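You operate a simulated robot arm through the tools that you are given. There is no shell and no other tool. Be economical: measure what you need, move in short steps, check, and stop when the job is done.

The job below is to be done with a simulated robot arm. You get a single attempt, and the scene is never put back.

## Task
Take the green cone on the grey-top table and put it away in the yellow tray on the long wooden table. Take the green roller from the grey-top table and leave it on the top of the brown-taped white box. Take the red jug and leave it on the top of the long wooden table. Put the fluff ball from the top of the white box nearest the door on top of the small white box there. Fetch the 84 mm pulley from the top of the large brown box and set it on the top of the white box nearest the door. Take the teal cone from the top of the large brown box and put it on the top of the white box nearest the door. Put the black cone on the top of the tall steel table away in the yellow tray on the long wooden table. Take the metal bar and put it on the grey plate. Close the small green drawer. Fetch the wooden brush and set it on the wide end of the grey ledge. Take the scrubbing brush and leave it on the left half of the wooden bench. Do these in any order. Set down upright: green cone, red jug, teal cone, black cone.

The check looks at the end state, three seconds after you hand in, the way a careful person would. Anything else that was tipped, shoved, dropped, spilled or broken makes it a failure.

## Robot
A 6-joint arm with a two-finger parallel gripper on a trunk, on a base that drives. Base frame: it is fixed to the floor where the robot stands at the start and does not move with it; the origin is under the middle of the robot, x ahead of it, y to its left, z up. Units: m, rad, N and s.
With the tool pointing down near the work surface it reaches from about 0.22 to 0.4 m from the robot's upright axis, wherever it stands. Its first joint turns from -2.897 to 2.897 rad. Places, roughly: black cone (10x10x17 cm) [-6.5, -2.5, 0.9]; fluff ball (6x6x4 cm) [-0.3, 1.1, 0.4]; green cone (10x10x17 cm) [0.5, 0, 0.9]; green roller (9x4x4 cm) [0.9, 0.1, 0.9]; grey plate (15x15x1 cm) [-6.5, -2.2, 0.9]; left half of the wooden bench [-6.4, 0.5, 0.9]; metal bar (12x5x3 cm) [-6.5, -2, 0.9]; pulley [-1.25, 1.25, 1]; red jug (12x8x10 cm) [1.2, 0.1, 0.9]; scrubbing brush (17x7x9 cm) [-2.9, -2.9, 0.8]; small green drawer [-6.1, -0.9, 0.8]; small white box [-1, 1.25, 0.5]; teal cone (9x9x13 cm) [-1.5, 1.5, 1]; top of the brown-taped white box [-0.7, 2.1, 0.5]; top of the long wooden table [3.2, -0.5, 0.8]; top of the white box nearest the door [-0.6, 1, 0.4]; wide end of the grey ledge [-6.7, 4.5, 0.7]; wooden brush (5x8x8 cm) [-6.4, 0.1, 0.9]; yellow tray on the long wooden table [3.1, -0.8, 0.8]. Payload 1.57 kg.
Tool frame: the origin (TCP) lies between the finger pads and is the grasp point; the fingertips stand 0.03 m ahead of it; z points along the fingers, y is the line along which they close. The gripper opens to 0.11 m. The fingers are 0.024 m wide and 0.012 m thick; the gripper's body (0.048 by 0.112 m) begins 0.078 m behind the TCP.
Orientation is told as [roll, pitch, yaw] about the base's x, y, z axes, in that order, counted from this pose: with the fingers straight down and closing along the base's y, the tool's x points along the base's -x, its y along +y and its z along -z.

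## Interface
- The arm moves only by the tool nudge_tool. Its argument "moves" is a list of rows, each a list of 7 numbers: the shift along the tool's x, y, z in m, then the turn, a rotation vector about the tool's x, y, z in rad, then the finger opening in m, from 0 to 0.11. In form: [[x, y, z, rx, ry, rz, jaw], ...]. A call has 1 to 8 rows; each row is the pose to reach, as a shift and turn from the pose commanded when the call began, along the tool's axes at that moment. Rows are played at 5 a second. More than 0.05 m and 0.15 rad between two rows, or a gripper value outside its range, and nothing of the call is played. A pose out of reach is approached as far as the arm can. The call stops where the force on the tool passes 40 N (or 10 N more than at its start, if that is more) or the arm is blocked; 0.2 s more then pass. Each finger travels about 0.108 m/s and halts on what it meets, pressing with about 27 N; the grip force reading is that of the motor and also rises with nothing between the fingers. The clock runs only during rows and for 0.2 s after the last one: add rows that repeat a pose to give the fingers time. It gives the time, the measured TCP pose, the force on the tool (base axes), the opening and the grip force at its end, in the units of the frame above (readings bear some noise), with the torque about the TCP (base axes, N m) and any sound that the robot's microphone picked up.
- Cameras (640 x 400 px; columns grow to the right, rows downward): "scene" is now at [0.0365, 0.1748, 1.6654]; the picture's right is [0.52, -0.85, 0.00], its down [-0.75, -0.46, -0.48] and it looks along [0.41, 0.25, -0.88] (base axes); focal length 260 px, centre (320, 200). "wrist" rides on the gripper at [0.07, 0.016, -0.141] in the tool frame; the picture's right is [-0.23, 0.97, 0.00], its down [-0.86, -0.20, -0.48] and it looks along [-0.47, -0.11, 0.88] (tool axes); focal length 222 px, centre (320, 200). There is no depth. A picture from a camera that has moved, and an enlarged one, comes with that camera's place and axes in the base frame and with its lens.
- get_image(camera): a new picture of that camera. No time passes.
- lift_body(by): slides the trunk up (or, below 0, down) by that many m; the arm and the scene camera ride with it, the base frame stays. It gives what a move gives, with no picture.
- base_move(legs): drives the robot by 1 to 6 legs, each [ahead, left, turn to the left] in m, m and rad, along the robot's own axes; the way and the turn of a leg run together, so that a leg with both is an arc; at most 1.5 m and 3.142 rad a leg. The arm and the cameras ride along, it lands a little off, and it stops where it bumps. It gives what a move gives.
- pan_tilt(pan, tilt): turns the head with the scene camera to pan (to the left, within 2.094 rad either way) and tilt (down, from -0.506 to 1.204), counted from straight ahead of the robot. It gives what a move gives.
- inspect(camera, box): a new picture of the part [left, top, right, bottom] of that camera's present view, enlarged. No time passes.
- close_job(): hands the job in; it is judged then, once.

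Work in short steps. Places have to be worked out from the pictures, the camera data and where the tool is seen: move nearer, look again, correct. Check each grasp and each placing, and mend what went wrong. You have 535 turns and 310 pictures in all, those below and enlarged ones among them. Open the gripper and draw the arm clear of the work before you hand the job in, unless the task says otherwise; then end with one line.

The tools are called after "Emit:" as name(argument=value, ...) on one line, values as JSON. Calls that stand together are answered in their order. nudge_tool: Moves the arm, as the interface text tells. Its arguments: {"type":"object","properties":{"moves":{"type":"array","items":{"type":"array","items":{"type":"number"}}}},"required":["moves"]} The other tools are called the same way: lift_body (by) slides the trunk up or down; base_move (legs) drives the base; pan_tilt (pan, tilt) turns the head that bears the scene camera; get_image (camera) takes a picture; inspect (camera, box) takes an enlarged picture of a part of a camera's view; close_job () hands the job in.

At the start:

```text
time: 0.0
tool_pos: [0.2377, 0.2734, 1.116]
tcp_rot: [0.0, -0.001, 0.0]
force: [0.0, -1.2, 0.1]
wrist_torque: [0.03, 0.01, -0.05]
grip_width: 0.1101
finger_force: 0.1
trunk travel left (down, up): [-0.275, 0.315]
robot x, y, heading: [-0.0013, -0.0025, -0.004]
head pan, tilt: [0.55, 1.068]
```

scene: 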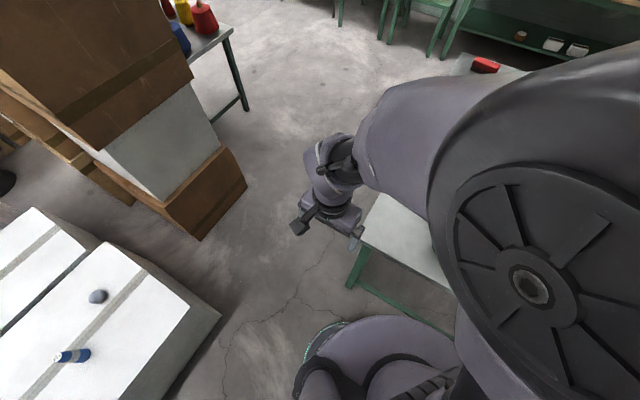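
wrist: 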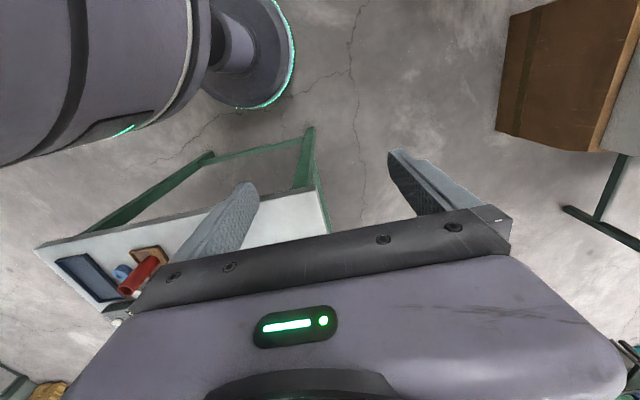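

I start by looking around to learn the layout: head straight ahead first, at a moderate tilt.

Emit:
pan_tilt(pan=0.0, tilt=0.6)

Emit:
get_image(camera="scene")

```text
time: 1.0
tool_pos: [0.2392, 0.2728, 1.1152]
tcp_rot: [0.0, 0.0, -0.001]
force: [-0.4, -1.2, 0.3]
wrist_torque: [0.03, -0.02, 0.0]
grip_width: 0.1098
finger_force: 0.1
trunk travel left (down, up): [-0.275, 0.315]
robot x, y, heading: [-0.0007, 0.0019, 0.002]
head pan, tilt: [0.0, 0.6]
```

```text
307 pictures are left
camera scene: at [0.0693, 0.1407, 1.7019], right [0.0, -1.0, 0.0], down [-0.57, 0.0, -0.82], along [0.82, 0.0, -0.57], focal length 260 px, centre (320, 200)
```

scene: 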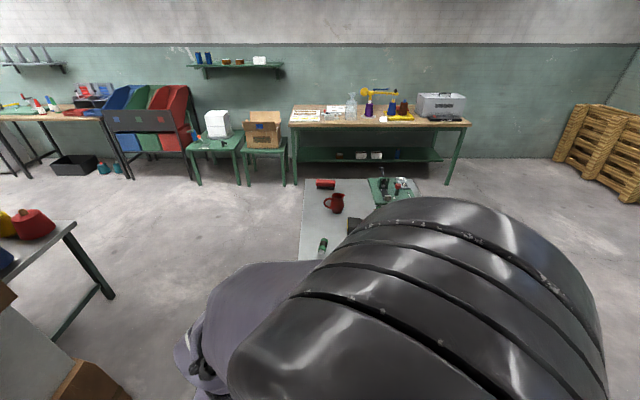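

I keep surveying: left, right and then behind.

Emit:
pan_tilt(pan=1.0, tilt=0.6)

Emit:
get_image(camera="scene")

Emit:
pan_tilt(pan=2.0, tilt=0.6)

Emit:
get_image(camera="scene")

Emit:
pan_tilt(pan=-2.05, tilt=0.5)

Emit:
get_image(camera="scene")

```text
time: 2.2
tool_pos: [0.2381, 0.2741, 1.1163]
tcp_rot: [-0.001, 0.0, 0.002]
force: [-0.1, -0.1, -1.2]
wrist_torque: [-0.02, 0.0, 0.04]
grip_width: 0.1099
finger_force: 0.0
trunk travel left (down, up): [-0.275, 0.315]
robot x, y, heading: [-0.0, -0.0017, -0.001]
head pan, tilt: [1.0, 0.6]
```

```text
306 pictures are left
camera scene: at [0.0287, 0.2151, 1.702], right [0.84, -0.54, 0.0], down [-0.31, -0.48, -0.83], along [0.45, 0.69, -0.56], focal length 260 px, centre (320, 200)
```

scene: 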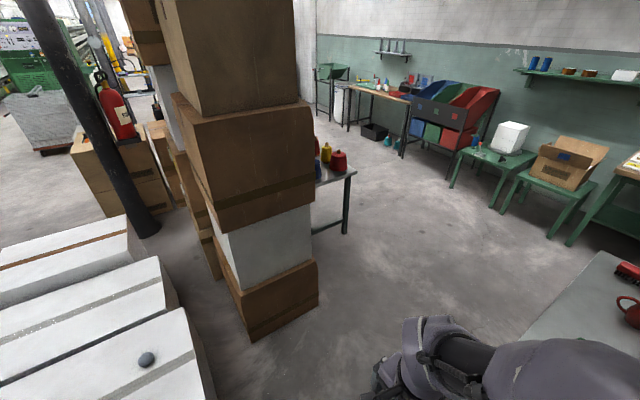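

```text
time: 3.5
tool_pos: [0.2369, 0.2739, 1.116]
tcp_rot: [0.0, 0.001, -0.001]
force: [-1.3, -0.1, 0.1]
wrist_torque: [0.02, 0.01, 0.0]
grip_width: 0.1101
finger_force: 0.1
trunk travel left (down, up): [-0.275, 0.315]
robot x, y, heading: [0.0007, -0.0012, 0.007]
head pan, tilt: [2.0, 0.6]
```

```text
305 pictures are left
camera scene: at [-0.0558, 0.2211, 1.702], right [0.91, 0.42, 0.0], down [0.23, -0.51, -0.83], along [-0.34, 0.75, -0.56], focal length 260 px, centre (320, 200)
```

scene: 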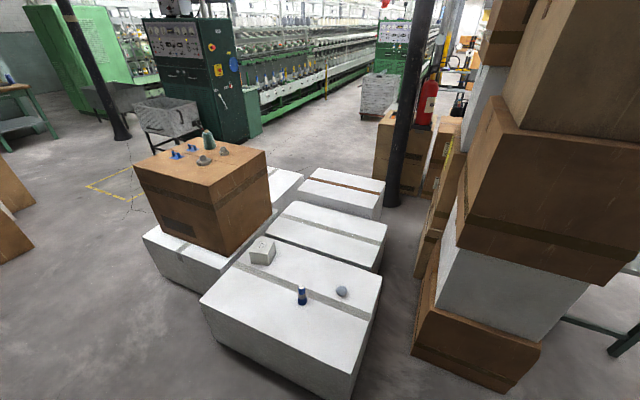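

```text
time: 6.8
tool_pos: [0.2395, 0.2737, 1.1157]
tcp_rot: [-0.001, 0.0, 0.001]
force: [0.2, -0.3, 0.3]
wrist_torque: [0.05, 0.0, 0.02]
grip_width: 0.1101
finger_force: 0.2
trunk travel left (down, up): [-0.275, 0.315]
robot x, y, heading: [0.0006, 0.0, 0.002]
head pan, tilt: [-2.051, 0.499]
```

```text
304 pictures are left
camera scene: at [-0.0611, 0.06, 1.711], right [-0.89, 0.46, 0.0], down [0.22, 0.42, -0.88], along [-0.41, -0.78, -0.48], focal length 260 px, centre (320, 200)
```

scene: 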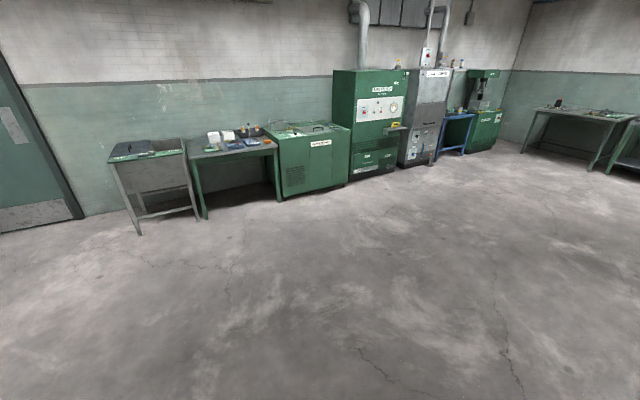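

The grey-top table runs about x 0.37–1.55, y −0.47–0.235, top ~0.83. I move the tool sideways to centre y≈0 (well above the table) to see the green cone with the wrist camera.

Emit:
nudge_tool(moves=[[0, -0.05, 0, 0, 0, 0, 0.11], [0, -0.1, 0, 0, 0, 0, 0.11], [0, -0.15, 0, 0, 0, 0, 0.11], [0, -0.2, 0, 0, 0, 0, 0.11], [0, -0.25, 0, 0, 0, 0, 0.11]])

Emit:
get_image(camera="wrist")

Emit:
pan_tilt(pan=0.0, tilt=0.9)

Emit:
get_image(camera="scene")

```text
time: 8.0
tool_pos: [0.2735, 0.0259, 1.1253]
tcp_rot: [0.0, 0.004, 0.0]
force: [0.6, -0.6, -0.7]
wrist_torque: [0.04, 0.0, 0.02]
grip_width: 0.11
finger_force: 0.1
out of reach, approached as far as the arm can: row 3, 4, 5
trunk travel left (down, up): [-0.275, 0.315]
robot x, y, heading: [-0.0006, 0.0024, 0.001]
head pan, tilt: [-2.051, 0.499]
```

```text
303 pictures are left
camera wrist: at [0.2033, 0.0417, 1.2664], right [0.23, 0.97, 0.0], down [0.86, -0.2, 0.48], along [0.46, -0.11, -0.88], focal length 222 px, centre (320, 200)
```

wrist: 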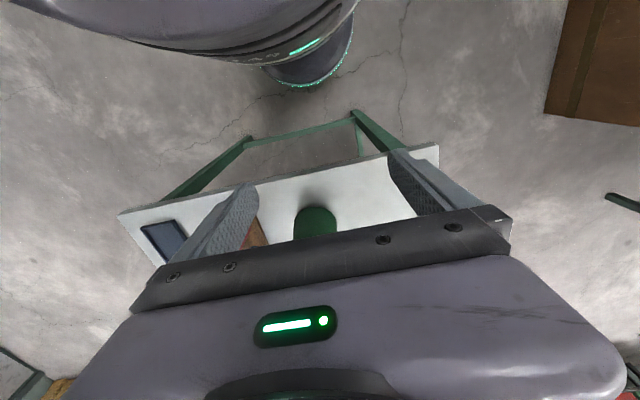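

```text
time: 10.0
tool_pos: [0.2734, 0.027, 1.1254]
tcp_rot: [0.001, 0.004, 0.0]
force: [0.1, -1.1, -0.5]
wrist_torque: [0.0, 0.02, -0.02]
grip_width: 0.1101
finger_force: 0.2
trunk travel left (down, up): [-0.275, 0.315]
robot x, y, heading: [0.0033, -0.0027, 0.002]
head pan, tilt: [0.0, 0.901]
```

```text
302 pictures are left
camera scene: at [0.0564, 0.1407, 1.6772], right [0.0, -1.0, 0.0], down [-0.78, 0.0, -0.62], along [0.62, 0.0, -0.78], focal length 260 px, centre (320, 200)
```

scene: 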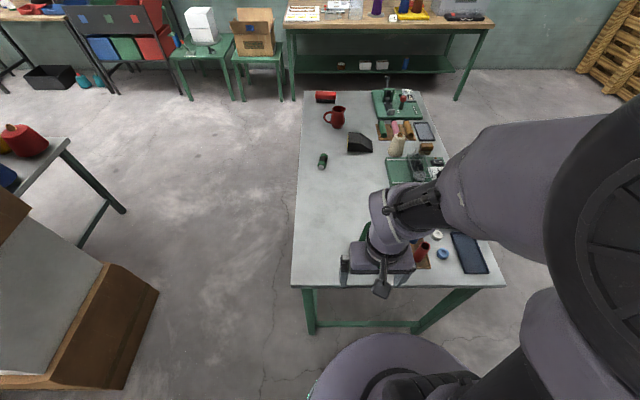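

The cone's base shows around (0.49, −0.03) with its top hidden by the gripper. I raise the trunk a bit, drive 0.1 m ahead and look again.

Emit:
lift_body(by=0.1)

Emit:
base_move(legs=[[0.1, 0, 0]])

Emit:
get_image(camera="wrist")

Emit:
get_image(camera="scene")

```text
time: 11.3
tool_pos: [0.2748, 0.0271, 1.2253]
tcp_rot: [-0.001, 0.005, 0.0]
force: [-0.5, -0.2, 0.0]
wrist_torque: [0.0, 0.0, 0.01]
grip_width: 0.1101
finger_force: 0.1
trunk travel left (down, up): [-0.375, 0.215]
robot x, y, heading: [0.0023, 0.0007, -0.002]
head pan, tilt: [0.0, 0.901]
```

```text
time: 12.5
tool_pos: [0.3723, 0.0268, 1.2253]
tcp_rot: [-0.001, 0.004, -0.002]
force: [0.6, -0.2, -0.8]
wrist_torque: [0.01, 0.03, 0.0]
grip_width: 0.11
finger_force: 0.2
trunk travel left (down, up): [-0.375, 0.215]
robot x, y, heading: [0.1009, -0.0015, -0.003]
head pan, tilt: [0.0, 0.901]
```

```text
301 pictures are left
camera wrist: at [0.3031, 0.0432, 1.3662], right [0.23, 0.97, 0.0], down [0.86, -0.2, 0.48], along [0.46, -0.11, -0.88], focal length 222 px, centre (320, 200)
```

wrist: 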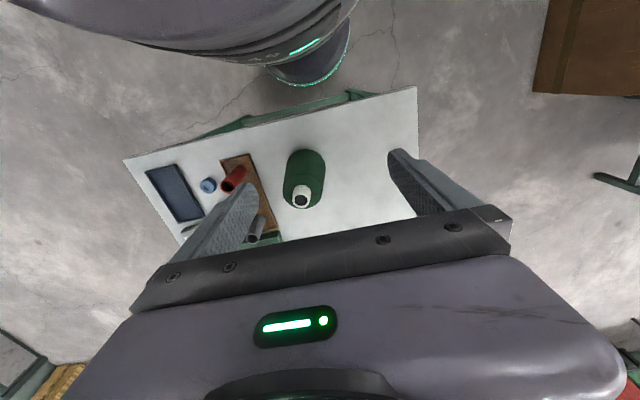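

```text
300 pictures are left
camera scene: at [0.1567, 0.1406, 1.7772], right [0.0, -1.0, 0.0], down [-0.78, 0.0, -0.62], along [0.62, 0.0, -0.78], focal length 260 px, centre (320, 200)
```

scene: 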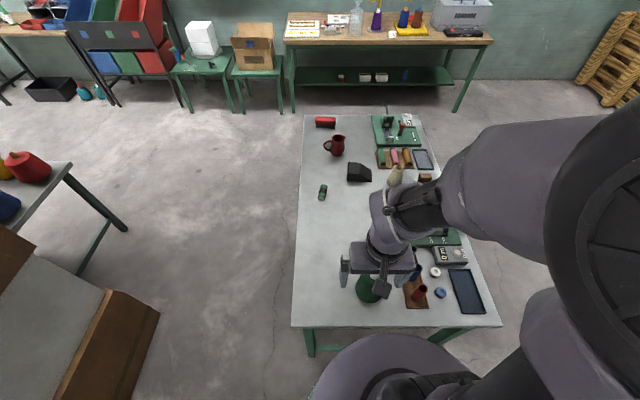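

Cone axis is about (0.488, −0.035), top ≈1.0. I move above it at this height.

Emit:
nudge_tool(moves=[[-0.04, -0.02, 0, 0, 0, 0, 0.11], [-0.08, -0.04, 0, 0, 0, 0, 0.11], [-0.116, -0.062, 0, 0, 0, 0, 0.11], [-0.116, -0.062, 0.04, 0, 0, 0, 0.11], [-0.116, -0.062, 0.08, 0, 0, 0, 0.11]])

Emit:
get_image(camera="wrist")

```text
time: 13.7
tool_pos: [0.49, -0.0371, 1.1467]
tcp_rot: [0.001, 0.004, 0.0]
force: [1.0, 0.1, 0.1]
wrist_torque: [0.02, 0.03, 0.01]
grip_width: 0.1099
finger_force: 0.1
trunk travel left (down, up): [-0.375, 0.215]
robot x, y, heading: [0.1015, 0.0007, -0.002]
head pan, tilt: [0.0, 0.901]
```

```text
299 pictures are left
camera wrist: at [0.421, -0.0205, 1.2876], right [0.23, 0.97, 0.0], down [0.86, -0.2, 0.48], along [0.46, -0.11, -0.88], focal length 222 px, centre (320, 200)
```

wrist: 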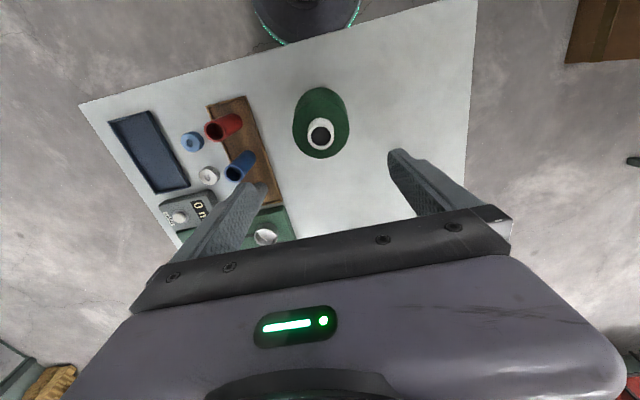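

The cone sits about 1 cm nearer than the tool (x≈0.478). I correct and descend to z≈0.95, open.

Emit:
nudge_tool(moves=[[0.01, 0.002, 0.04, 0, 0, 0, 0.11], [0.01, 0.002, 0.08, 0, 0, 0, 0.11], [0.01, 0.002, 0.12, 0, 0, 0, 0.11], [0.01, 0.002, 0.15, 0, 0, 0, 0.11]])

Emit:
get_image(camera="wrist")

Emit:
get_image(camera="scene")

```text
time: 14.7
tool_pos: [0.4788, -0.0334, 0.9956]
tcp_rot: [-0.001, 0.0, -0.002]
force: [0.2, 0.5, -0.2]
wrist_torque: [0.0, 0.01, -0.03]
grip_width: 0.1103
finger_force: 0.1
trunk travel left (down, up): [-0.375, 0.215]
robot x, y, heading: [0.0988, 0.0016, 0.0]
head pan, tilt: [0.0, 0.901]
```

```text
298 pictures are left
camera wrist: at [0.4087, -0.0162, 1.1361], right [0.23, 0.97, 0.0], down [0.86, -0.2, 0.48], along [0.46, -0.11, -0.88], focal length 222 px, centre (320, 200)
```

wrist: 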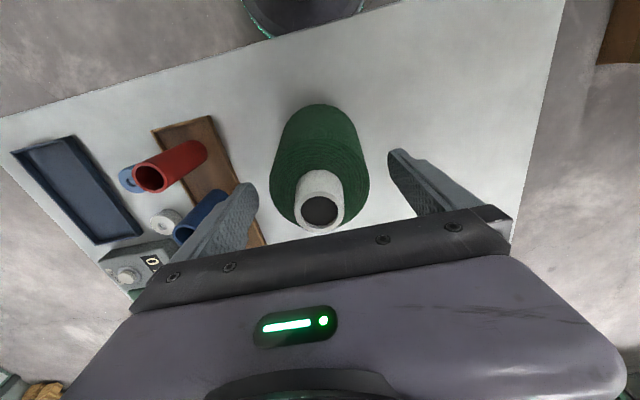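

```text
297 pictures are left
camera scene: at [0.1561, 0.1405, 1.7772], right [0.0, -1.0, 0.0], down [-0.78, 0.0, -0.62], along [0.62, 0.0, -0.78], focal length 260 px, centre (320, 200)
```

scene: 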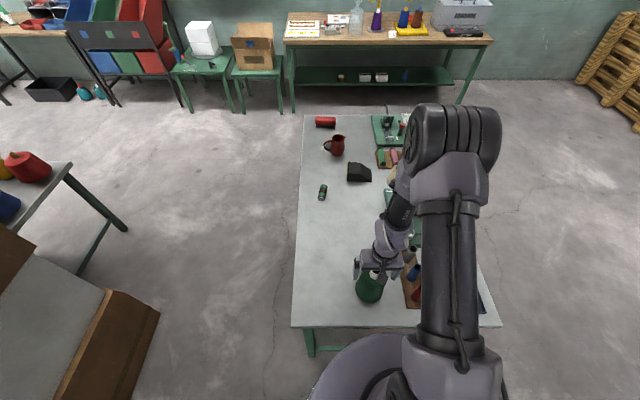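

Centred; core top ≈1.018. I lower 4 cm more and close on the yarn.

Emit:
nudge_tool(moves=[[0, 0, 0.04, 0, 0, 0, 0.11], [0, 0, 0.042, 0, 0, 0, 0.09], [0, 0, 0.042, 0, 0, 0, 0.06], [0, 0, 0.042, 0, 0, 0, 0.04], [0, 0, 0.042, 0, 0, 0, 0.04], [0, 0, 0.042, 0, 0, 0, 0.04]])

Emit:
get_image(camera="wrist")

```text
time: 16.1
tool_pos: [0.4788, -0.0341, 0.9545]
tcp_rot: [0.0, 0.003, -0.003]
force: [0.4, 0.1, -0.3]
wrist_torque: [0.0, 0.0, 0.02]
grip_width: 0.0842
finger_force: 26.9
trunk travel left (down, up): [-0.375, 0.215]
robot x, y, heading: [0.0973, -0.0008, -0.004]
head pan, tilt: [0.0, 0.901]
```

```text
296 pictures are left
camera wrist: at [0.4083, -0.0175, 1.0951], right [0.23, 0.97, 0.0], down [0.86, -0.2, 0.48], along [0.46, -0.11, -0.88], focal length 222 px, centre (320, 200)
```

wrist: 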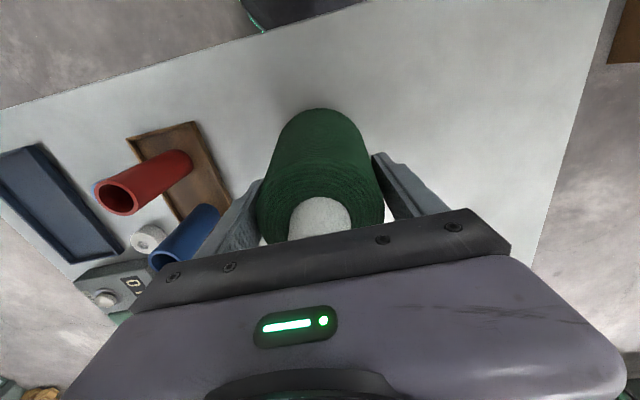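

Gripped at 84 mm with 27 N. I lift it 12 cm and check the hold.

Emit:
nudge_tool(moves=[[0, 0, -0.03, 0, 0, 0, 0.04], [0, 0, -0.06, 0, 0, 0, 0.04], [0, 0, -0.1, 0, 0, 0, 0.04], [0, 0, -0.14, 0, 0, 0, 0.04]])

Emit:
get_image(camera="wrist")

```text
time: 17.1
tool_pos: [0.4787, -0.0348, 1.0956]
tcp_rot: [0.001, 0.003, -0.001]
force: [0.1, 0.1, -6.2]
wrist_torque: [0.04, 0.01, 0.0]
grip_width: 0.0842
finger_force: 27.2
trunk travel left (down, up): [-0.375, 0.215]
robot x, y, heading: [0.1005, -0.0007, 0.001]
head pan, tilt: [0.0, 0.901]
```

```text
295 pictures are left
camera wrist: at [0.4088, -0.0186, 1.236], right [0.23, 0.97, 0.0], down [0.86, -0.2, 0.48], along [0.46, -0.11, -0.88], focal length 222 px, centre (320, 200)
```

wrist: 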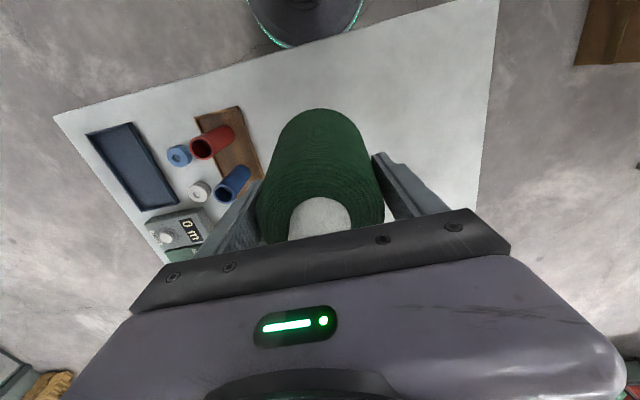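

Held firmly (≈0.6 kg). Before driving along the right side to the wooden table, I back up and check that the way at right is clear.

Emit:
base_move(legs=[[-0.35, 0, 0]])

Emit:
pan_tilt(pan=-0.9, tilt=0.5)

Emit:
get_image(camera="scene")

```text
time: 19.3
tool_pos: [0.133, -0.0336, 1.0948]
tcp_rot: [-0.001, 0.002, 0.005]
force: [-0.5, -0.9, -4.5]
wrist_torque: [0.0, 0.01, 0.01]
grip_width: 0.084
finger_force: 27.5
trunk travel left (down, up): [-0.375, 0.215]
robot x, y, heading: [-0.2464, -0.0031, 0.003]
head pan, tilt: [0.0, 0.901]
```

```text
time: 20.5
tool_pos: [0.1335, -0.0344, 1.0946]
tcp_rot: [0.0, 0.004, 0.004]
force: [-0.6, 0.4, -5.5]
wrist_torque: [0.02, 0.03, 0.02]
grip_width: 0.0842
finger_force: 27.6
trunk travel left (down, up): [-0.375, 0.215]
robot x, y, heading: [-0.247, 0.0015, 0.006]
head pan, tilt: [-0.901, 0.499]
```

```text
294 pictures are left
camera scene: at [-0.2097, 0.0688, 1.811], right [-0.78, -0.63, 0.0], down [-0.3, 0.37, -0.88], along [0.55, -0.68, -0.48], focal length 260 px, centre (320, 200)
```

scene: 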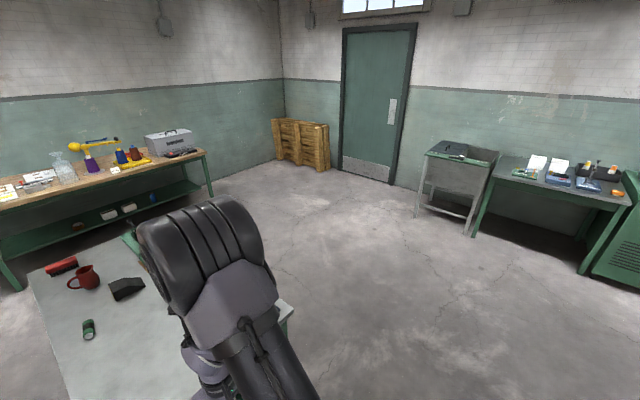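

The right side is clear. I strafe 0.95 m right and drive toward the wooden table, stopping short at x≈2.2.

Emit:
base_move(legs=[[0, -0.95, 0], [1.3, 0, 0], [1.1, 0, 0]])

Emit:
pan_tilt(pan=0.1, tilt=0.75)

Emit:
get_image(camera="scene")

Emit:
get_image(camera="wrist")

```text
time: 36.9
tool_pos: [2.5542, -0.9851, 1.0947]
tcp_rot: [0.0, 0.003, -0.024]
force: [-0.5, 0.6, -5.5]
wrist_torque: [0.0, 0.01, -0.02]
grip_width: 0.084
finger_force: 27.1
trunk travel left (down, up): [-0.375, 0.215]
robot x, y, heading: [2.1754, -0.939, -0.028]
head pan, tilt: [-0.901, 0.499]
```

```text
time: 38.1
tool_pos: [2.5547, -0.9854, 1.0946]
tcp_rot: [0.0, 0.004, -0.024]
force: [-0.3, 0.9, -5.2]
wrist_torque: [0.01, 0.07, -0.01]
grip_width: 0.084
finger_force: 27.3
trunk travel left (down, up): [-0.375, 0.215]
robot x, y, heading: [2.1754, -0.944, -0.029]
head pan, tilt: [0.099, 0.75]
```

```text
293 pictures are left
camera scene: at [2.2429, -0.7935, 1.7891], right [0.07, -1.0, 0.0], down [-0.68, -0.05, -0.73], along [0.73, 0.05, -0.68], focal length 260 px, centre (320, 200)
```

scene: 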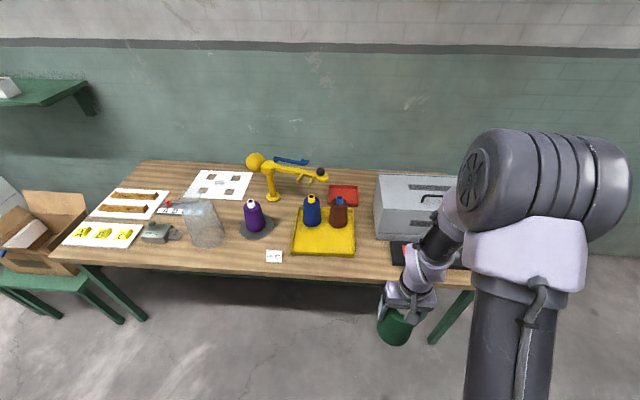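

```text
292 pictures are left
camera wrist: at [2.4855, -0.9666, 1.2353], right [0.25, 0.97, 0.0], down [0.85, -0.22, 0.48], along [0.46, -0.12, -0.88], focal length 222 px, centre (320, 200)
```

wrist: 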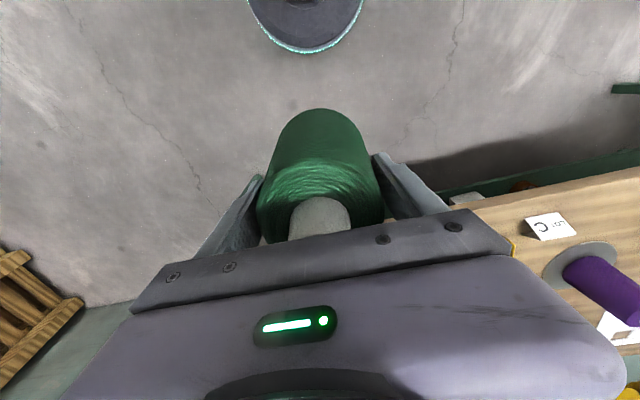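

The yellow tray spans about x 2.92–3.21, y −0.90…−0.62, with free room in its front strip. I align at robot y≈−0.66 and come nearer.

Emit:
base_move(legs=[[0, 0.27, 0.028], [0.25, 0, 0]])

Emit:
pan_tilt(pan=-0.15, tilt=0.95)

Emit:
get_image(camera="scene")

Emit:
get_image(camera="wrist")

```text
time: 41.5
tool_pos: [2.806, -0.7007, 1.0943]
tcp_rot: [0.001, 0.002, 0.0]
force: [0.3, -0.1, -5.3]
wrist_torque: [-0.01, 0.01, 0.02]
grip_width: 0.0842
finger_force: 26.9
trunk travel left (down, up): [-0.375, 0.215]
robot x, y, heading: [2.4233, -0.6677, 0.004]
head pan, tilt: [0.099, 0.75]
```

```text
time: 42.2
tool_pos: [2.8043, -0.7002, 1.0949]
tcp_rot: [-0.001, 0.003, 0.003]
force: [0.4, 0.8, -5.3]
wrist_torque: [-0.02, -0.04, -0.03]
grip_width: 0.0839
finger_force: 27.2
trunk travel left (down, up): [-0.375, 0.215]
robot x, y, heading: [2.4229, -0.6697, 0.003]
head pan, tilt: [-0.15, 0.949]
```

```text
291 pictures are left
camera scene: at [2.4769, -0.5372, 1.7736], right [-0.15, -0.99, 0.0], down [-0.8, 0.12, -0.58], along [0.58, -0.09, -0.81], focal length 260 px, centre (320, 200)
```

scene: 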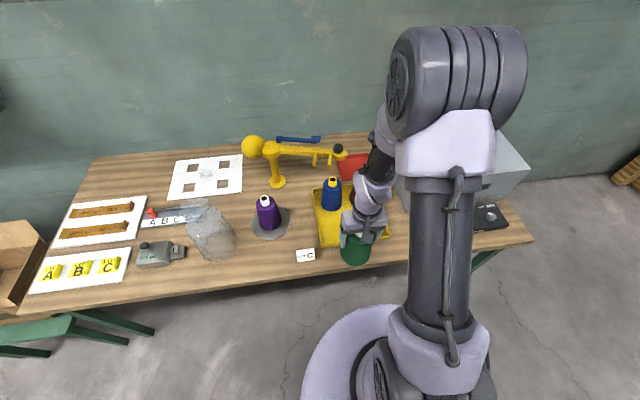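

```text
290 pictures are left
camera wrist: at [2.7346, -0.6846, 1.2354], right [0.23, 0.97, 0.0], down [0.86, -0.2, 0.48], along [0.46, -0.11, -0.88], focal length 222 px, centre (320, 200)
```

wrist: 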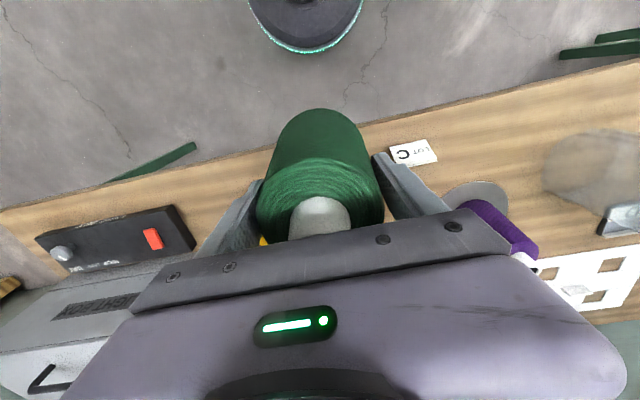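

Tray front-left corner ≈(2.92,−0.61), blue cone's front ≈3.09. I go ahead 0.195 m to bring the cone over x≈3.0.

Emit:
base_move(legs=[[0.195, 0, 0]])

Emit:
get_image(camera="scene")

Emit:
get_image(camera="wrist")

```text
time: 43.8
tool_pos: [3.0018, -0.7017, 1.0941]
tcp_rot: [-0.001, 0.004, -0.003]
force: [-0.3, 0.2, -5.2]
wrist_torque: [-0.03, 0.03, 0.03]
grip_width: 0.0843
finger_force: 26.6
trunk travel left (down, up): [-0.375, 0.215]
robot x, y, heading: [2.6257, -0.6692, -0.005]
head pan, tilt: [-0.15, 0.949]
```

```text
289 pictures are left
camera scene: at [2.6761, -0.5373, 1.7735], right [-0.15, -0.99, 0.0], down [-0.8, 0.12, -0.58], along [0.57, -0.09, -0.81], focal length 260 px, centre (320, 200)
```

scene: 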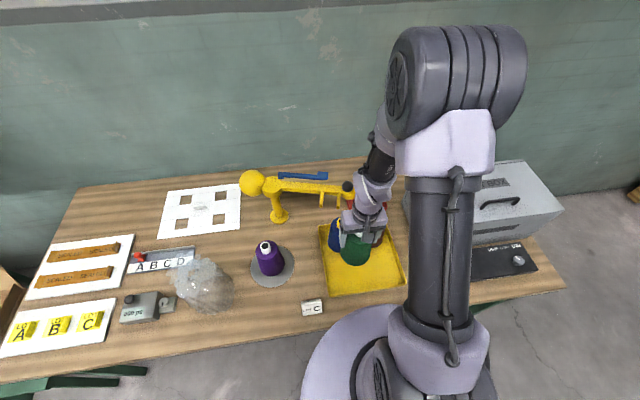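

```text
288 pictures are left
camera wrist: at [2.9329, -0.6856, 1.2351], right [0.23, 0.97, 0.0], down [0.86, -0.2, 0.48], along [0.46, -0.11, -0.88], focal length 222 px, centre (320, 200)
```

wrist: 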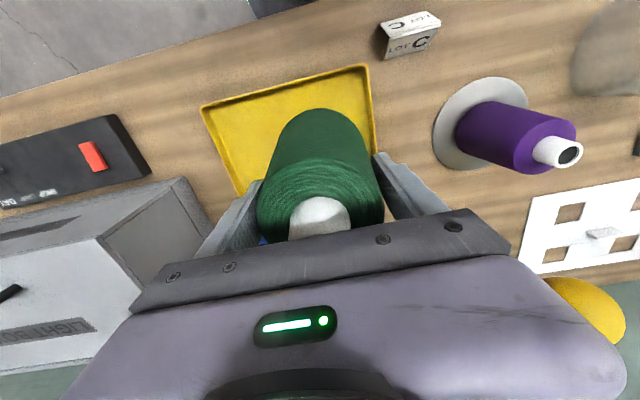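

The cone is over the tray's front-left part. I lower in steps, watching the force.

Emit:
nudge_tool(moves=[[0, 0, 0.04, 0, 0, 0, 0.04], [0, 0, 0.08, 0, 0, 0, 0.04], [0, 0, 0.11, 0, 0, 0, 0.04], [0, 0, 0.12, 0, 0, 0, 0.04], [0, 0, 0.125, 0, 0, 0, 0.04], [0, 0, 0.13, 0, 0, 0, 0.04]])

Emit:
get_image(camera="wrist")

```text
time: 45.2
tool_pos: [3.0003, -0.7025, 0.9649]
tcp_rot: [0.001, 0.004, -0.001]
force: [-0.1, 0.6, -5.6]
wrist_torque: [0.0, 0.04, -0.01]
grip_width: 0.0838
finger_force: 27.1
trunk travel left (down, up): [-0.375, 0.215]
robot x, y, heading: [2.6211, -0.6666, -0.001]
head pan, tilt: [-0.15, 0.949]
```

```text
287 pictures are left
camera wrist: at [2.9313, -0.6862, 1.1054], right [0.23, 0.97, 0.0], down [0.86, -0.2, 0.48], along [0.46, -0.11, -0.88], focal length 222 px, centre (320, 200)
```

wrist: 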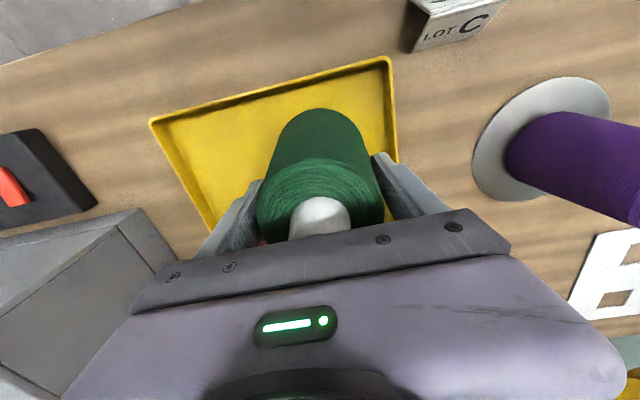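

No contact yet; continue in 4 mm steps.

Emit:
nudge_tool(moves=[[0, 0, 0.006, 0, 0, 0, 0.04], [0, 0, 0.01, 0, 0, 0, 0.04], [0, 0, 0.014, 0, 0, 0, 0.04], [0, 0, 0.018, 0, 0, 0, 0.04]])

```text
time: 46.2
tool_pos: [3.0026, -0.7009, 0.9478]
tcp_rot: [-0.001, 0.004, -0.002]
force: [0.0, -0.5, -5.3]
wrist_torque: [0.01, 0.01, 0.0]
grip_width: 0.084
finger_force: 27.6
trunk travel left (down, up): [-0.375, 0.215]
robot x, y, heading: [2.6218, -0.67, 0.002]
head pan, tilt: [-0.15, 0.949]
```

Emit:
nudge_tool(moves=[[0, 0, 0.005, 0, 0, 0, 0.04], [0, 0, 0.009, 0, 0, 0, 0.04], [0, 0, 0.013, 0, 0, 0, 0.04], [0, 0, 0.017, 0, 0, 0, 0.04], [0, 0, 0.021, 0, 0, 0, 0.04]])

Emit:
get_image(camera="wrist")

```text
time: 47.4
tool_pos: [3.0038, -0.7025, 0.9251]
tcp_rot: [0.0, 0.004, -0.001]
force: [-0.9, 0.3, -5.4]
wrist_torque: [0.04, 0.02, -0.01]
grip_width: 0.0842
finger_force: 26.6
trunk travel left (down, up): [-0.375, 0.215]
robot x, y, heading: [2.6223, -0.6654, -0.002]
head pan, tilt: [-0.15, 0.949]
```

```text
286 pictures are left
camera wrist: at [2.9324, -0.6855, 1.0659], right [0.23, 0.97, 0.0], down [0.86, -0.2, 0.48], along [0.46, -0.11, -0.88], focal length 222 px, centre (320, 200)
```

wrist: 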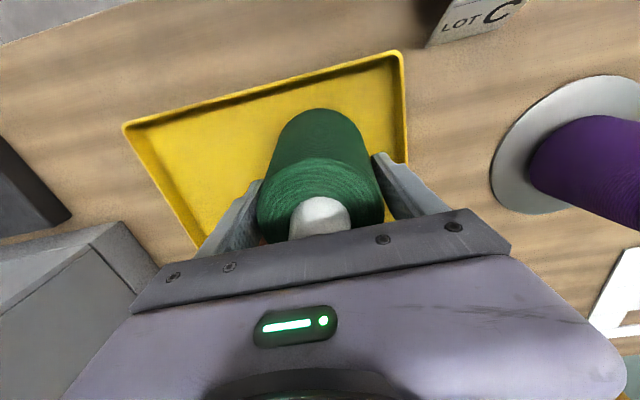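

Rim is about z 0.84, so the floor should be close. Continue in small steps.

Emit:
nudge_tool(moves=[[0, 0, 0.003, 0, 0, 0, 0.04], [0, 0, 0.006, 0, 0, 0, 0.04], [0, 0, 0.009, 0, 0, 0, 0.04], [0, 0, 0.012, 0, 0, 0, 0.04]])

```text
time: 48.4
tool_pos: [3.003, -0.7029, 0.914]
tcp_rot: [0.0, 0.003, -0.004]
force: [-0.8, 0.7, -5.3]
wrist_torque: [-0.01, 0.05, 0.0]
grip_width: 0.084
finger_force: 27.0
trunk travel left (down, up): [-0.375, 0.215]
robot x, y, heading: [2.6196, -0.6706, -0.003]
head pan, tilt: [-0.15, 0.949]
```

Emit:
nudge_tool(moves=[[0, 0, 0.003, 0, 0, 0, 0.04], [0, 0, 0.006, 0, 0, 0, 0.04], [0, 0, 0.009, 0, 0, 0, 0.04], [0, 0, 0.012, 0, 0, 0, 0.04]])

Emit:
get_image(camera="wrist")

Emit:
get_image(camera="scene")

```text
time: 49.4
tool_pos: [3.0005, -0.7023, 0.903]
tcp_rot: [0.001, 0.001, -0.003]
force: [3.0, 2.2, 38.7]
wrist_torque: [0.13, -0.1, 0.19]
grip_width: 0.0849
finger_force: 27.5
trunk travel left (down, up): [-0.375, 0.215]
robot x, y, heading: [2.6244, -0.6692, -0.0]
head pan, tilt: [-0.15, 0.949]
```

```text
285 pictures are left
camera wrist: at [2.9306, -0.6857, 1.0432], right [0.23, 0.97, 0.0], down [0.85, -0.2, 0.48], along [0.47, -0.11, -0.88], focal length 222 px, centre (320, 200)
```

wrist: 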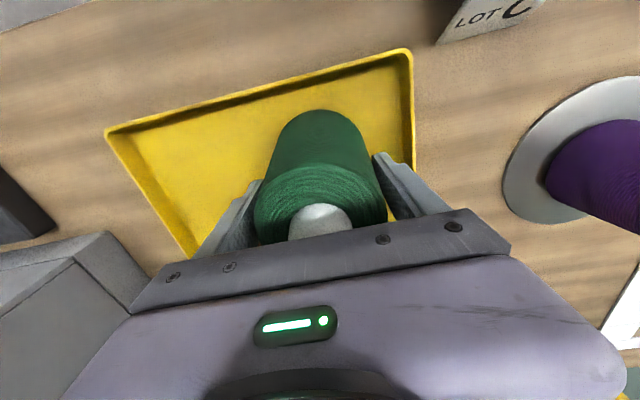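

```text
284 pictures are left
camera scene: at [2.6718, -0.5367, 1.7738], right [-0.15, -0.99, 0.0], down [-0.8, 0.12, -0.58], along [0.58, -0.09, -0.81], focal length 260 px, centre (320, 200)
```

scene: 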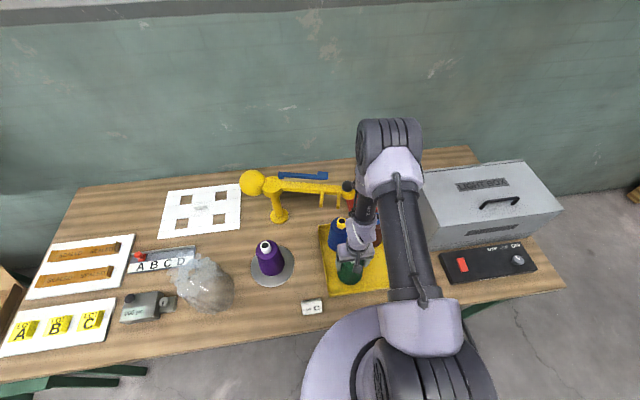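

Contact. I ease up 2 mm, open slowly and then rise straight up.

Emit:
nudge_tool(moves=[[0, 0, -0.003, 0, 0, 0, 0.06], [0, 0, -0.003, 0, 0, 0, 0.09], [0, 0, -0.003, 0, 0, 0, 0.11], [0, 0, -0.003, 0, 0, 0, 0.11], [0, 0, -0.04, 0, 0, 0, 0.11], [0, 0, -0.08, 0, 0, 0, 0.11], [0, 0, -0.12, 0, 0, 0, 0.11], [0, 0, -0.16, 0, 0, 0, 0.11]])

Emit:
get_image(camera="wrist")

```text
time: 51.2
tool_pos: [3.0, -0.704, 1.0616]
tcp_rot: [-0.001, 0.002, -0.003]
force: [-0.6, 0.2, 0.4]
wrist_torque: [-0.01, 0.01, -0.01]
grip_width: 0.1099
finger_force: 0.0
trunk travel left (down, up): [-0.375, 0.215]
robot x, y, heading: [2.6207, -0.6704, -0.001]
head pan, tilt: [-0.15, 0.949]
```

```text
283 pictures are left
camera wrist: at [2.9312, -0.6865, 1.2028], right [0.23, 0.97, 0.0], down [0.86, -0.2, 0.48], along [0.46, -0.11, -0.88], focal length 222 px, centre (320, 200)
```

wrist: 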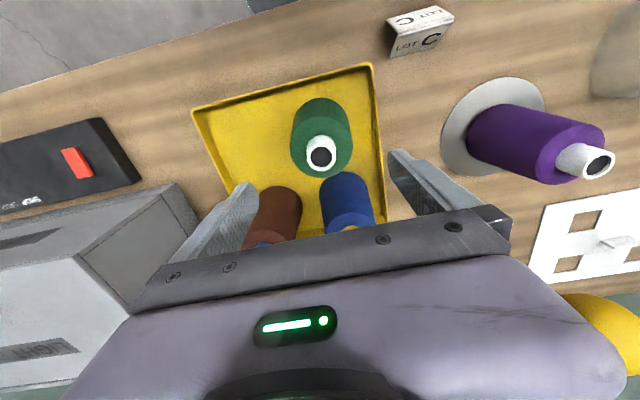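

The green cone stands in the tray. Now the red jug: I back away and go round to the left side of the grey table, facing it (heading −90°).

Emit:
base_move(legs=[[-0.4, 0, 0], [0, 1.3, 0], [-1.02, 0, 0], [0, 0, -1.5708]])

Emit:
pan_tilt(pan=0.2, tilt=0.9)

Emit:
get_image(camera="scene")

Emit:
get_image(camera="wrist")

```text
time: 68.6
tool_pos: [1.1374, 0.2524, 1.0612]
tcp_rot: [0.002, 0.004, -1.61]
force: [-0.2, -0.5, 0.7]
wrist_torque: [-0.01, -0.01, 0.01]
grip_width: 0.1099
finger_force: 0.1
trunk travel left (down, up): [-0.375, 0.215]
robot x, y, heading: [1.1885, 0.6303, -1.609]
head pan, tilt: [-0.15, 0.949]
```

```text
time: 69.5
tool_pos: [1.1373, 0.2525, 1.0616]
tcp_rot: [0.0, 0.004, -1.612]
force: [0.2, 0.4, 0.2]
wrist_torque: [-0.02, -0.03, 0.0]
grip_width: 0.1096
finger_force: 0.1
trunk travel left (down, up): [-0.375, 0.215]
robot x, y, heading: [1.1864, 0.6349, -1.615]
head pan, tilt: [0.201, 0.901]
```

```text
282 pictures are left
camera scene: at [1.3423, 0.5725, 1.7772], right [-0.99, -0.16, 0.0], down [-0.12, 0.77, -0.62], along [0.1, -0.61, -0.78], focal length 260 px, centre (320, 200)
```

scene: 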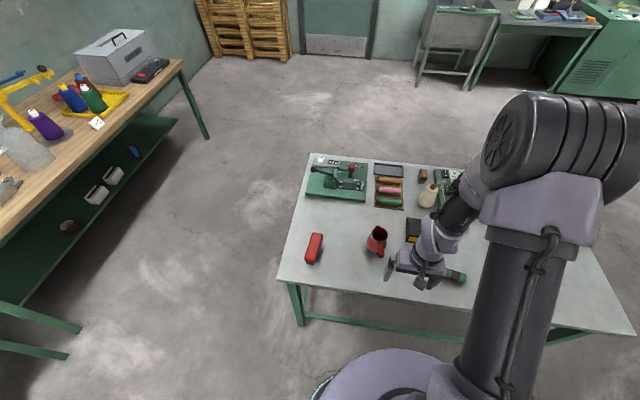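

```text
281 pictures are left
camera wrist: at [1.1564, 0.3215, 1.2021], right [0.96, -0.27, 0.0], down [-0.23, -0.85, 0.48], along [-0.13, -0.46, -0.88], focal length 222 px, centre (320, 200)
```

wrist: 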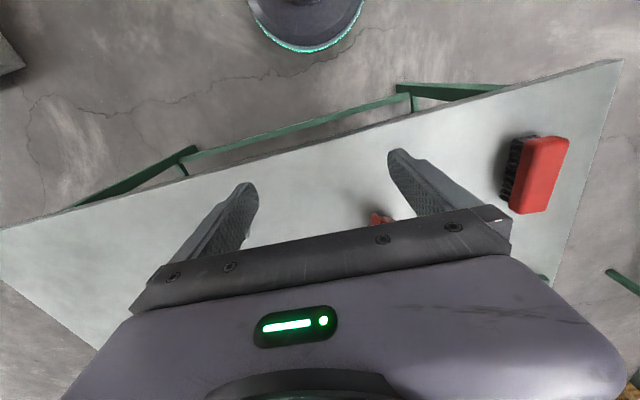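

The jug is visible near (1.20, 0.06). I enlarge that area to see the handle's direction.

Emit:
inspect(camera="scene", box=[300, 200, 480, 312])

```text
3.56 times, centred on (390, 256) of scene
camera zoom: at [1.3423, 0.5725, 1.7772], right [-0.99, -0.16, 0.0], down [-0.12, 0.77, -0.62], along [0.1, -0.61, -0.78], focal length 925 px, centre (71, 1)
```

zoom: 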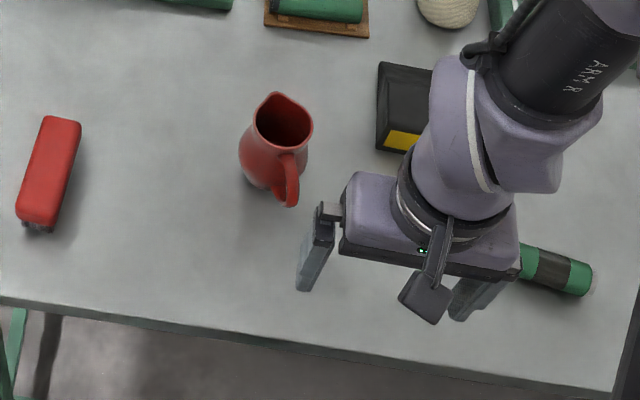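

Jug axis ≈(1.205, 0.05), handle pointing toward me (+y). The fingers already close along x, which suits. I drive closer.

Emit:
base_move(legs=[[0, 0.05, 0.041], [0.175, 0, 0]])

Emit:
get_image(camera="wrist")

Emit:
get_image(camera="scene")

```text
time: 71.5
tool_pos: [1.2041, 0.077, 1.0605]
tcp_rot: [-0.001, 0.004, -1.57]
force: [0.0, -0.2, -0.3]
wrist_torque: [0.01, 0.03, 0.04]
grip_width: 0.11
finger_force: 0.1
trunk travel left (down, up): [-0.375, 0.215]
robot x, y, heading: [1.2392, 0.4609, -1.571]
head pan, tilt: [0.201, 0.901]
```

```text
279 pictures are left
camera wrist: at [1.2198, 0.1462, 1.2019], right [0.97, -0.23, 0.0], down [-0.2, -0.86, 0.48], along [-0.11, -0.46, -0.88], focal length 222 px, centre (320, 200)
```

wrist: 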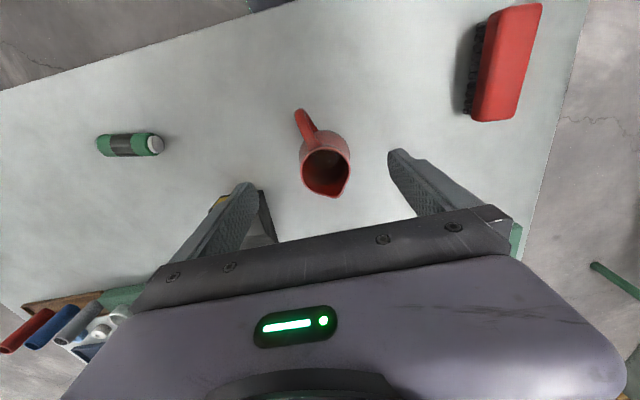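

```text
278 pictures are left
camera scene: at [1.3955, 0.4039, 1.7771], right [-0.98, -0.2, 0.0], down [-0.16, 0.77, -0.62], along [0.12, -0.61, -0.78], focal length 260 px, centre (320, 200)
```

scene: 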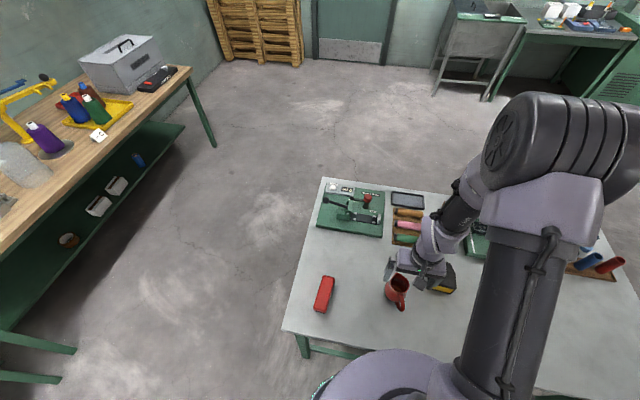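

The jug rim centre is at (1.203, 0.049). I drive 2.5 cm more, then descend around it.

Emit:
base_move(legs=[[0.025, 0, 0]])

Emit:
nudge_tool(moves=[[0, 0, 0.04, 0, 0, 0, 0.11], [0, 0, 0.08, 0, 0, 0, 0.11], [-0.002, 0, 0.11, 0, 0, 0, 0.11], [-0.003, 0, 0.13, 0, 0, 0, 0.11]])

Emit:
get_image(camera="wrist")

```text
time: 72.3
tool_pos: [1.2046, 0.0528, 1.0604]
tcp_rot: [-0.002, 0.002, -1.57]
force: [-0.8, -0.6, 0.2]
wrist_torque: [0.04, 0.02, 0.01]
grip_width: 0.1099
finger_force: 0.3
trunk travel left (down, up): [-0.375, 0.215]
robot x, y, heading: [1.2402, 0.4323, -1.57]
head pan, tilt: [0.201, 0.901]
```

```text
time: 73.3
tool_pos: [1.2039, 0.0485, 0.9316]
tcp_rot: [-0.001, 0.003, -1.57]
force: [-0.2, -0.5, -0.3]
wrist_torque: [0.0, 0.05, 0.01]
grip_width: 0.1101
finger_force: 0.0
trunk travel left (down, up): [-0.375, 0.215]
robot x, y, heading: [1.2376, 0.4323, -1.57]
head pan, tilt: [0.201, 0.901]
```

```text
277 pictures are left
camera wrist: at [1.2197, 0.119, 1.0724], right [0.97, -0.23, 0.0], down [-0.2, -0.86, 0.48], along [-0.11, -0.46, -0.88], focal length 222 px, centre (320, 200)
```

wrist: 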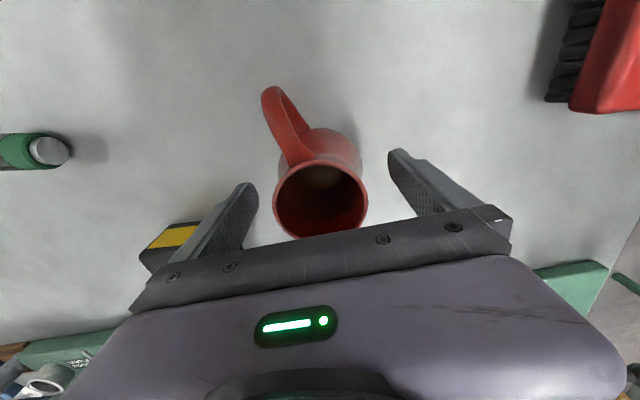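

Centred. I lower to z≈0.897 and close.

Emit:
nudge_tool(moves=[[0, 0, 0.02, 0, 0, 0, 0.11], [0, 0, 0.034, 0, 0, 0, 0.11], [0, 0, 0.034, 0, 0, 0, 0.08], [0, 0, 0.034, 0, 0, 0, 0.05], [0, 0, 0.034, 0, 0, 0, 0.05], [0, 0, 0.034, 0, 0, 0, 0.05]])

Emit:
get_image(camera="wrist")

```text
time: 74.7
tool_pos: [1.2055, 0.0499, 0.8982]
tcp_rot: [-0.001, 0.001, -1.571]
force: [0.8, -1.3, 0.5]
wrist_torque: [-0.12, -0.08, -0.01]
grip_width: 0.0736
finger_force: 27.1
trunk travel left (down, up): [-0.375, 0.215]
robot x, y, heading: [1.2424, 0.4356, -1.568]
head pan, tilt: [0.201, 0.901]
```

```text
276 pictures are left
camera wrist: at [1.2199, 0.1192, 1.0391], right [0.97, -0.23, 0.0], down [-0.2, -0.86, 0.48], along [-0.11, -0.46, -0.88], focal length 222 px, centre (320, 200)
```

wrist: 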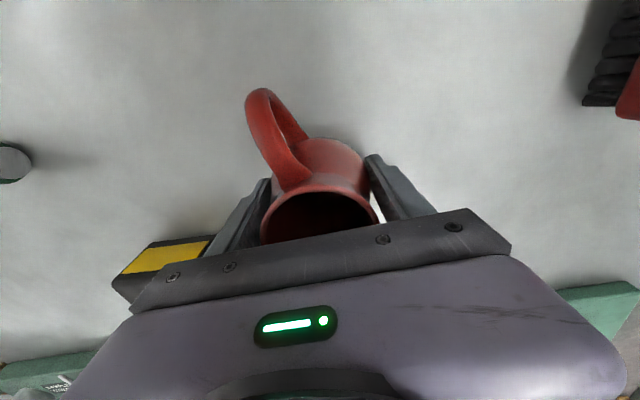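

Gripped at 74 mm. I lift it and check.

Emit:
nudge_tool(moves=[[0, 0, -0.02, 0, 0, 0, 0.05], [0, 0, -0.06, 0, 0, 0, 0.05], [0, 0, -0.1, 0, 0, 0, 0.05], [0, 0, -0.14, 0, 0, 0, 0.05], [0, 0, -0.18, 0, 0, 0, 0.05]])

Emit:
get_image(camera="wrist")

```text
time: 75.9
tool_pos: [1.2038, 0.0518, 1.0782]
tcp_rot: [0.001, 0.003, -1.571]
force: [0.1, -0.5, -2.7]
wrist_torque: [-0.02, -0.04, 0.01]
grip_width: 0.0735
finger_force: 27.1
trunk travel left (down, up): [-0.375, 0.215]
robot x, y, heading: [1.2476, 0.435, -1.57]
head pan, tilt: [0.201, 0.901]
```

```text
275 pictures are left
camera wrist: at [1.2193, 0.1206, 1.2198], right [0.97, -0.23, 0.0], down [-0.2, -0.86, 0.48], along [-0.11, -0.46, -0.88], focal length 222 px, centre (320, 200)
```

wrist: 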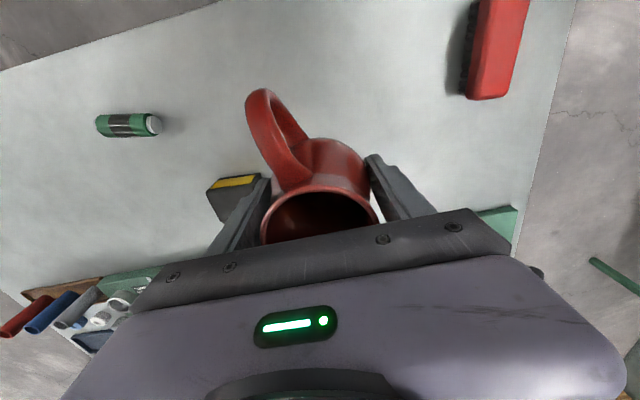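

Held (0.27 kg). I back off, turn to face +x and drive to the wooden table, aiming for the free front spot near (2.93, −0.36).

Emit:
base_move(legs=[[-0.35, 0, 0], [0, 0, 1.571], [0.95, 0, 0], [0, -1.1, 0]])

Emit:
pan_tilt(pan=-0.1, tilt=0.95)

Emit:
get_image(camera="scene")

Emit:
get_image(camera="wrist")

```text
time: 91.7
tool_pos: [2.5696, -0.3386, 1.0787]
tcp_rot: [0.0, 0.004, -0.001]
force: [-0.1, -0.5, -3.4]
wrist_torque: [-0.01, 0.02, -0.01]
grip_width: 0.0737
finger_force: 27.1
trunk travel left (down, up): [-0.375, 0.215]
robot x, y, heading: [2.1882, -0.2995, 0.003]
head pan, tilt: [0.201, 0.901]
```

```text
time: 92.5
tool_pos: [2.5702, -0.3378, 1.0788]
tcp_rot: [0.001, 0.003, 0.002]
force: [-0.4, 0.2, -3.6]
wrist_torque: [0.04, -0.02, 0.03]
grip_width: 0.0736
finger_force: 27.6
trunk travel left (down, up): [-0.375, 0.215]
robot x, y, heading: [2.1853, -0.3038, -0.0]
head pan, tilt: [-0.099, 0.949]
```

```text
274 pictures are left
camera scene: at [2.2403, -0.168, 1.7735], right [-0.1, -1.0, 0.0], down [-0.81, 0.08, -0.58], along [0.58, -0.06, -0.81], focal length 260 px, centre (320, 200)
```

scene: 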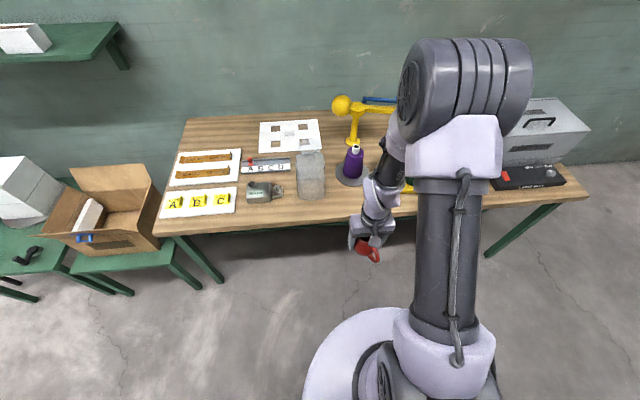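

```text
273 pictures are left
camera wrist: at [2.5001, -0.3215, 1.2191], right [0.23, 0.97, 0.0], down [0.86, -0.2, 0.48], along [0.46, -0.11, -0.88], focal length 222 px, centre (320, 200)
```

wrist: 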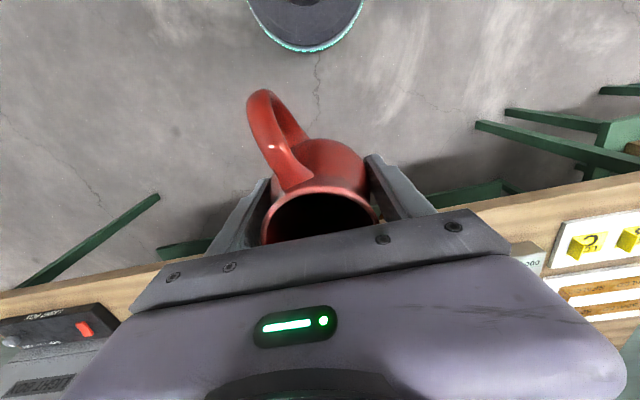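

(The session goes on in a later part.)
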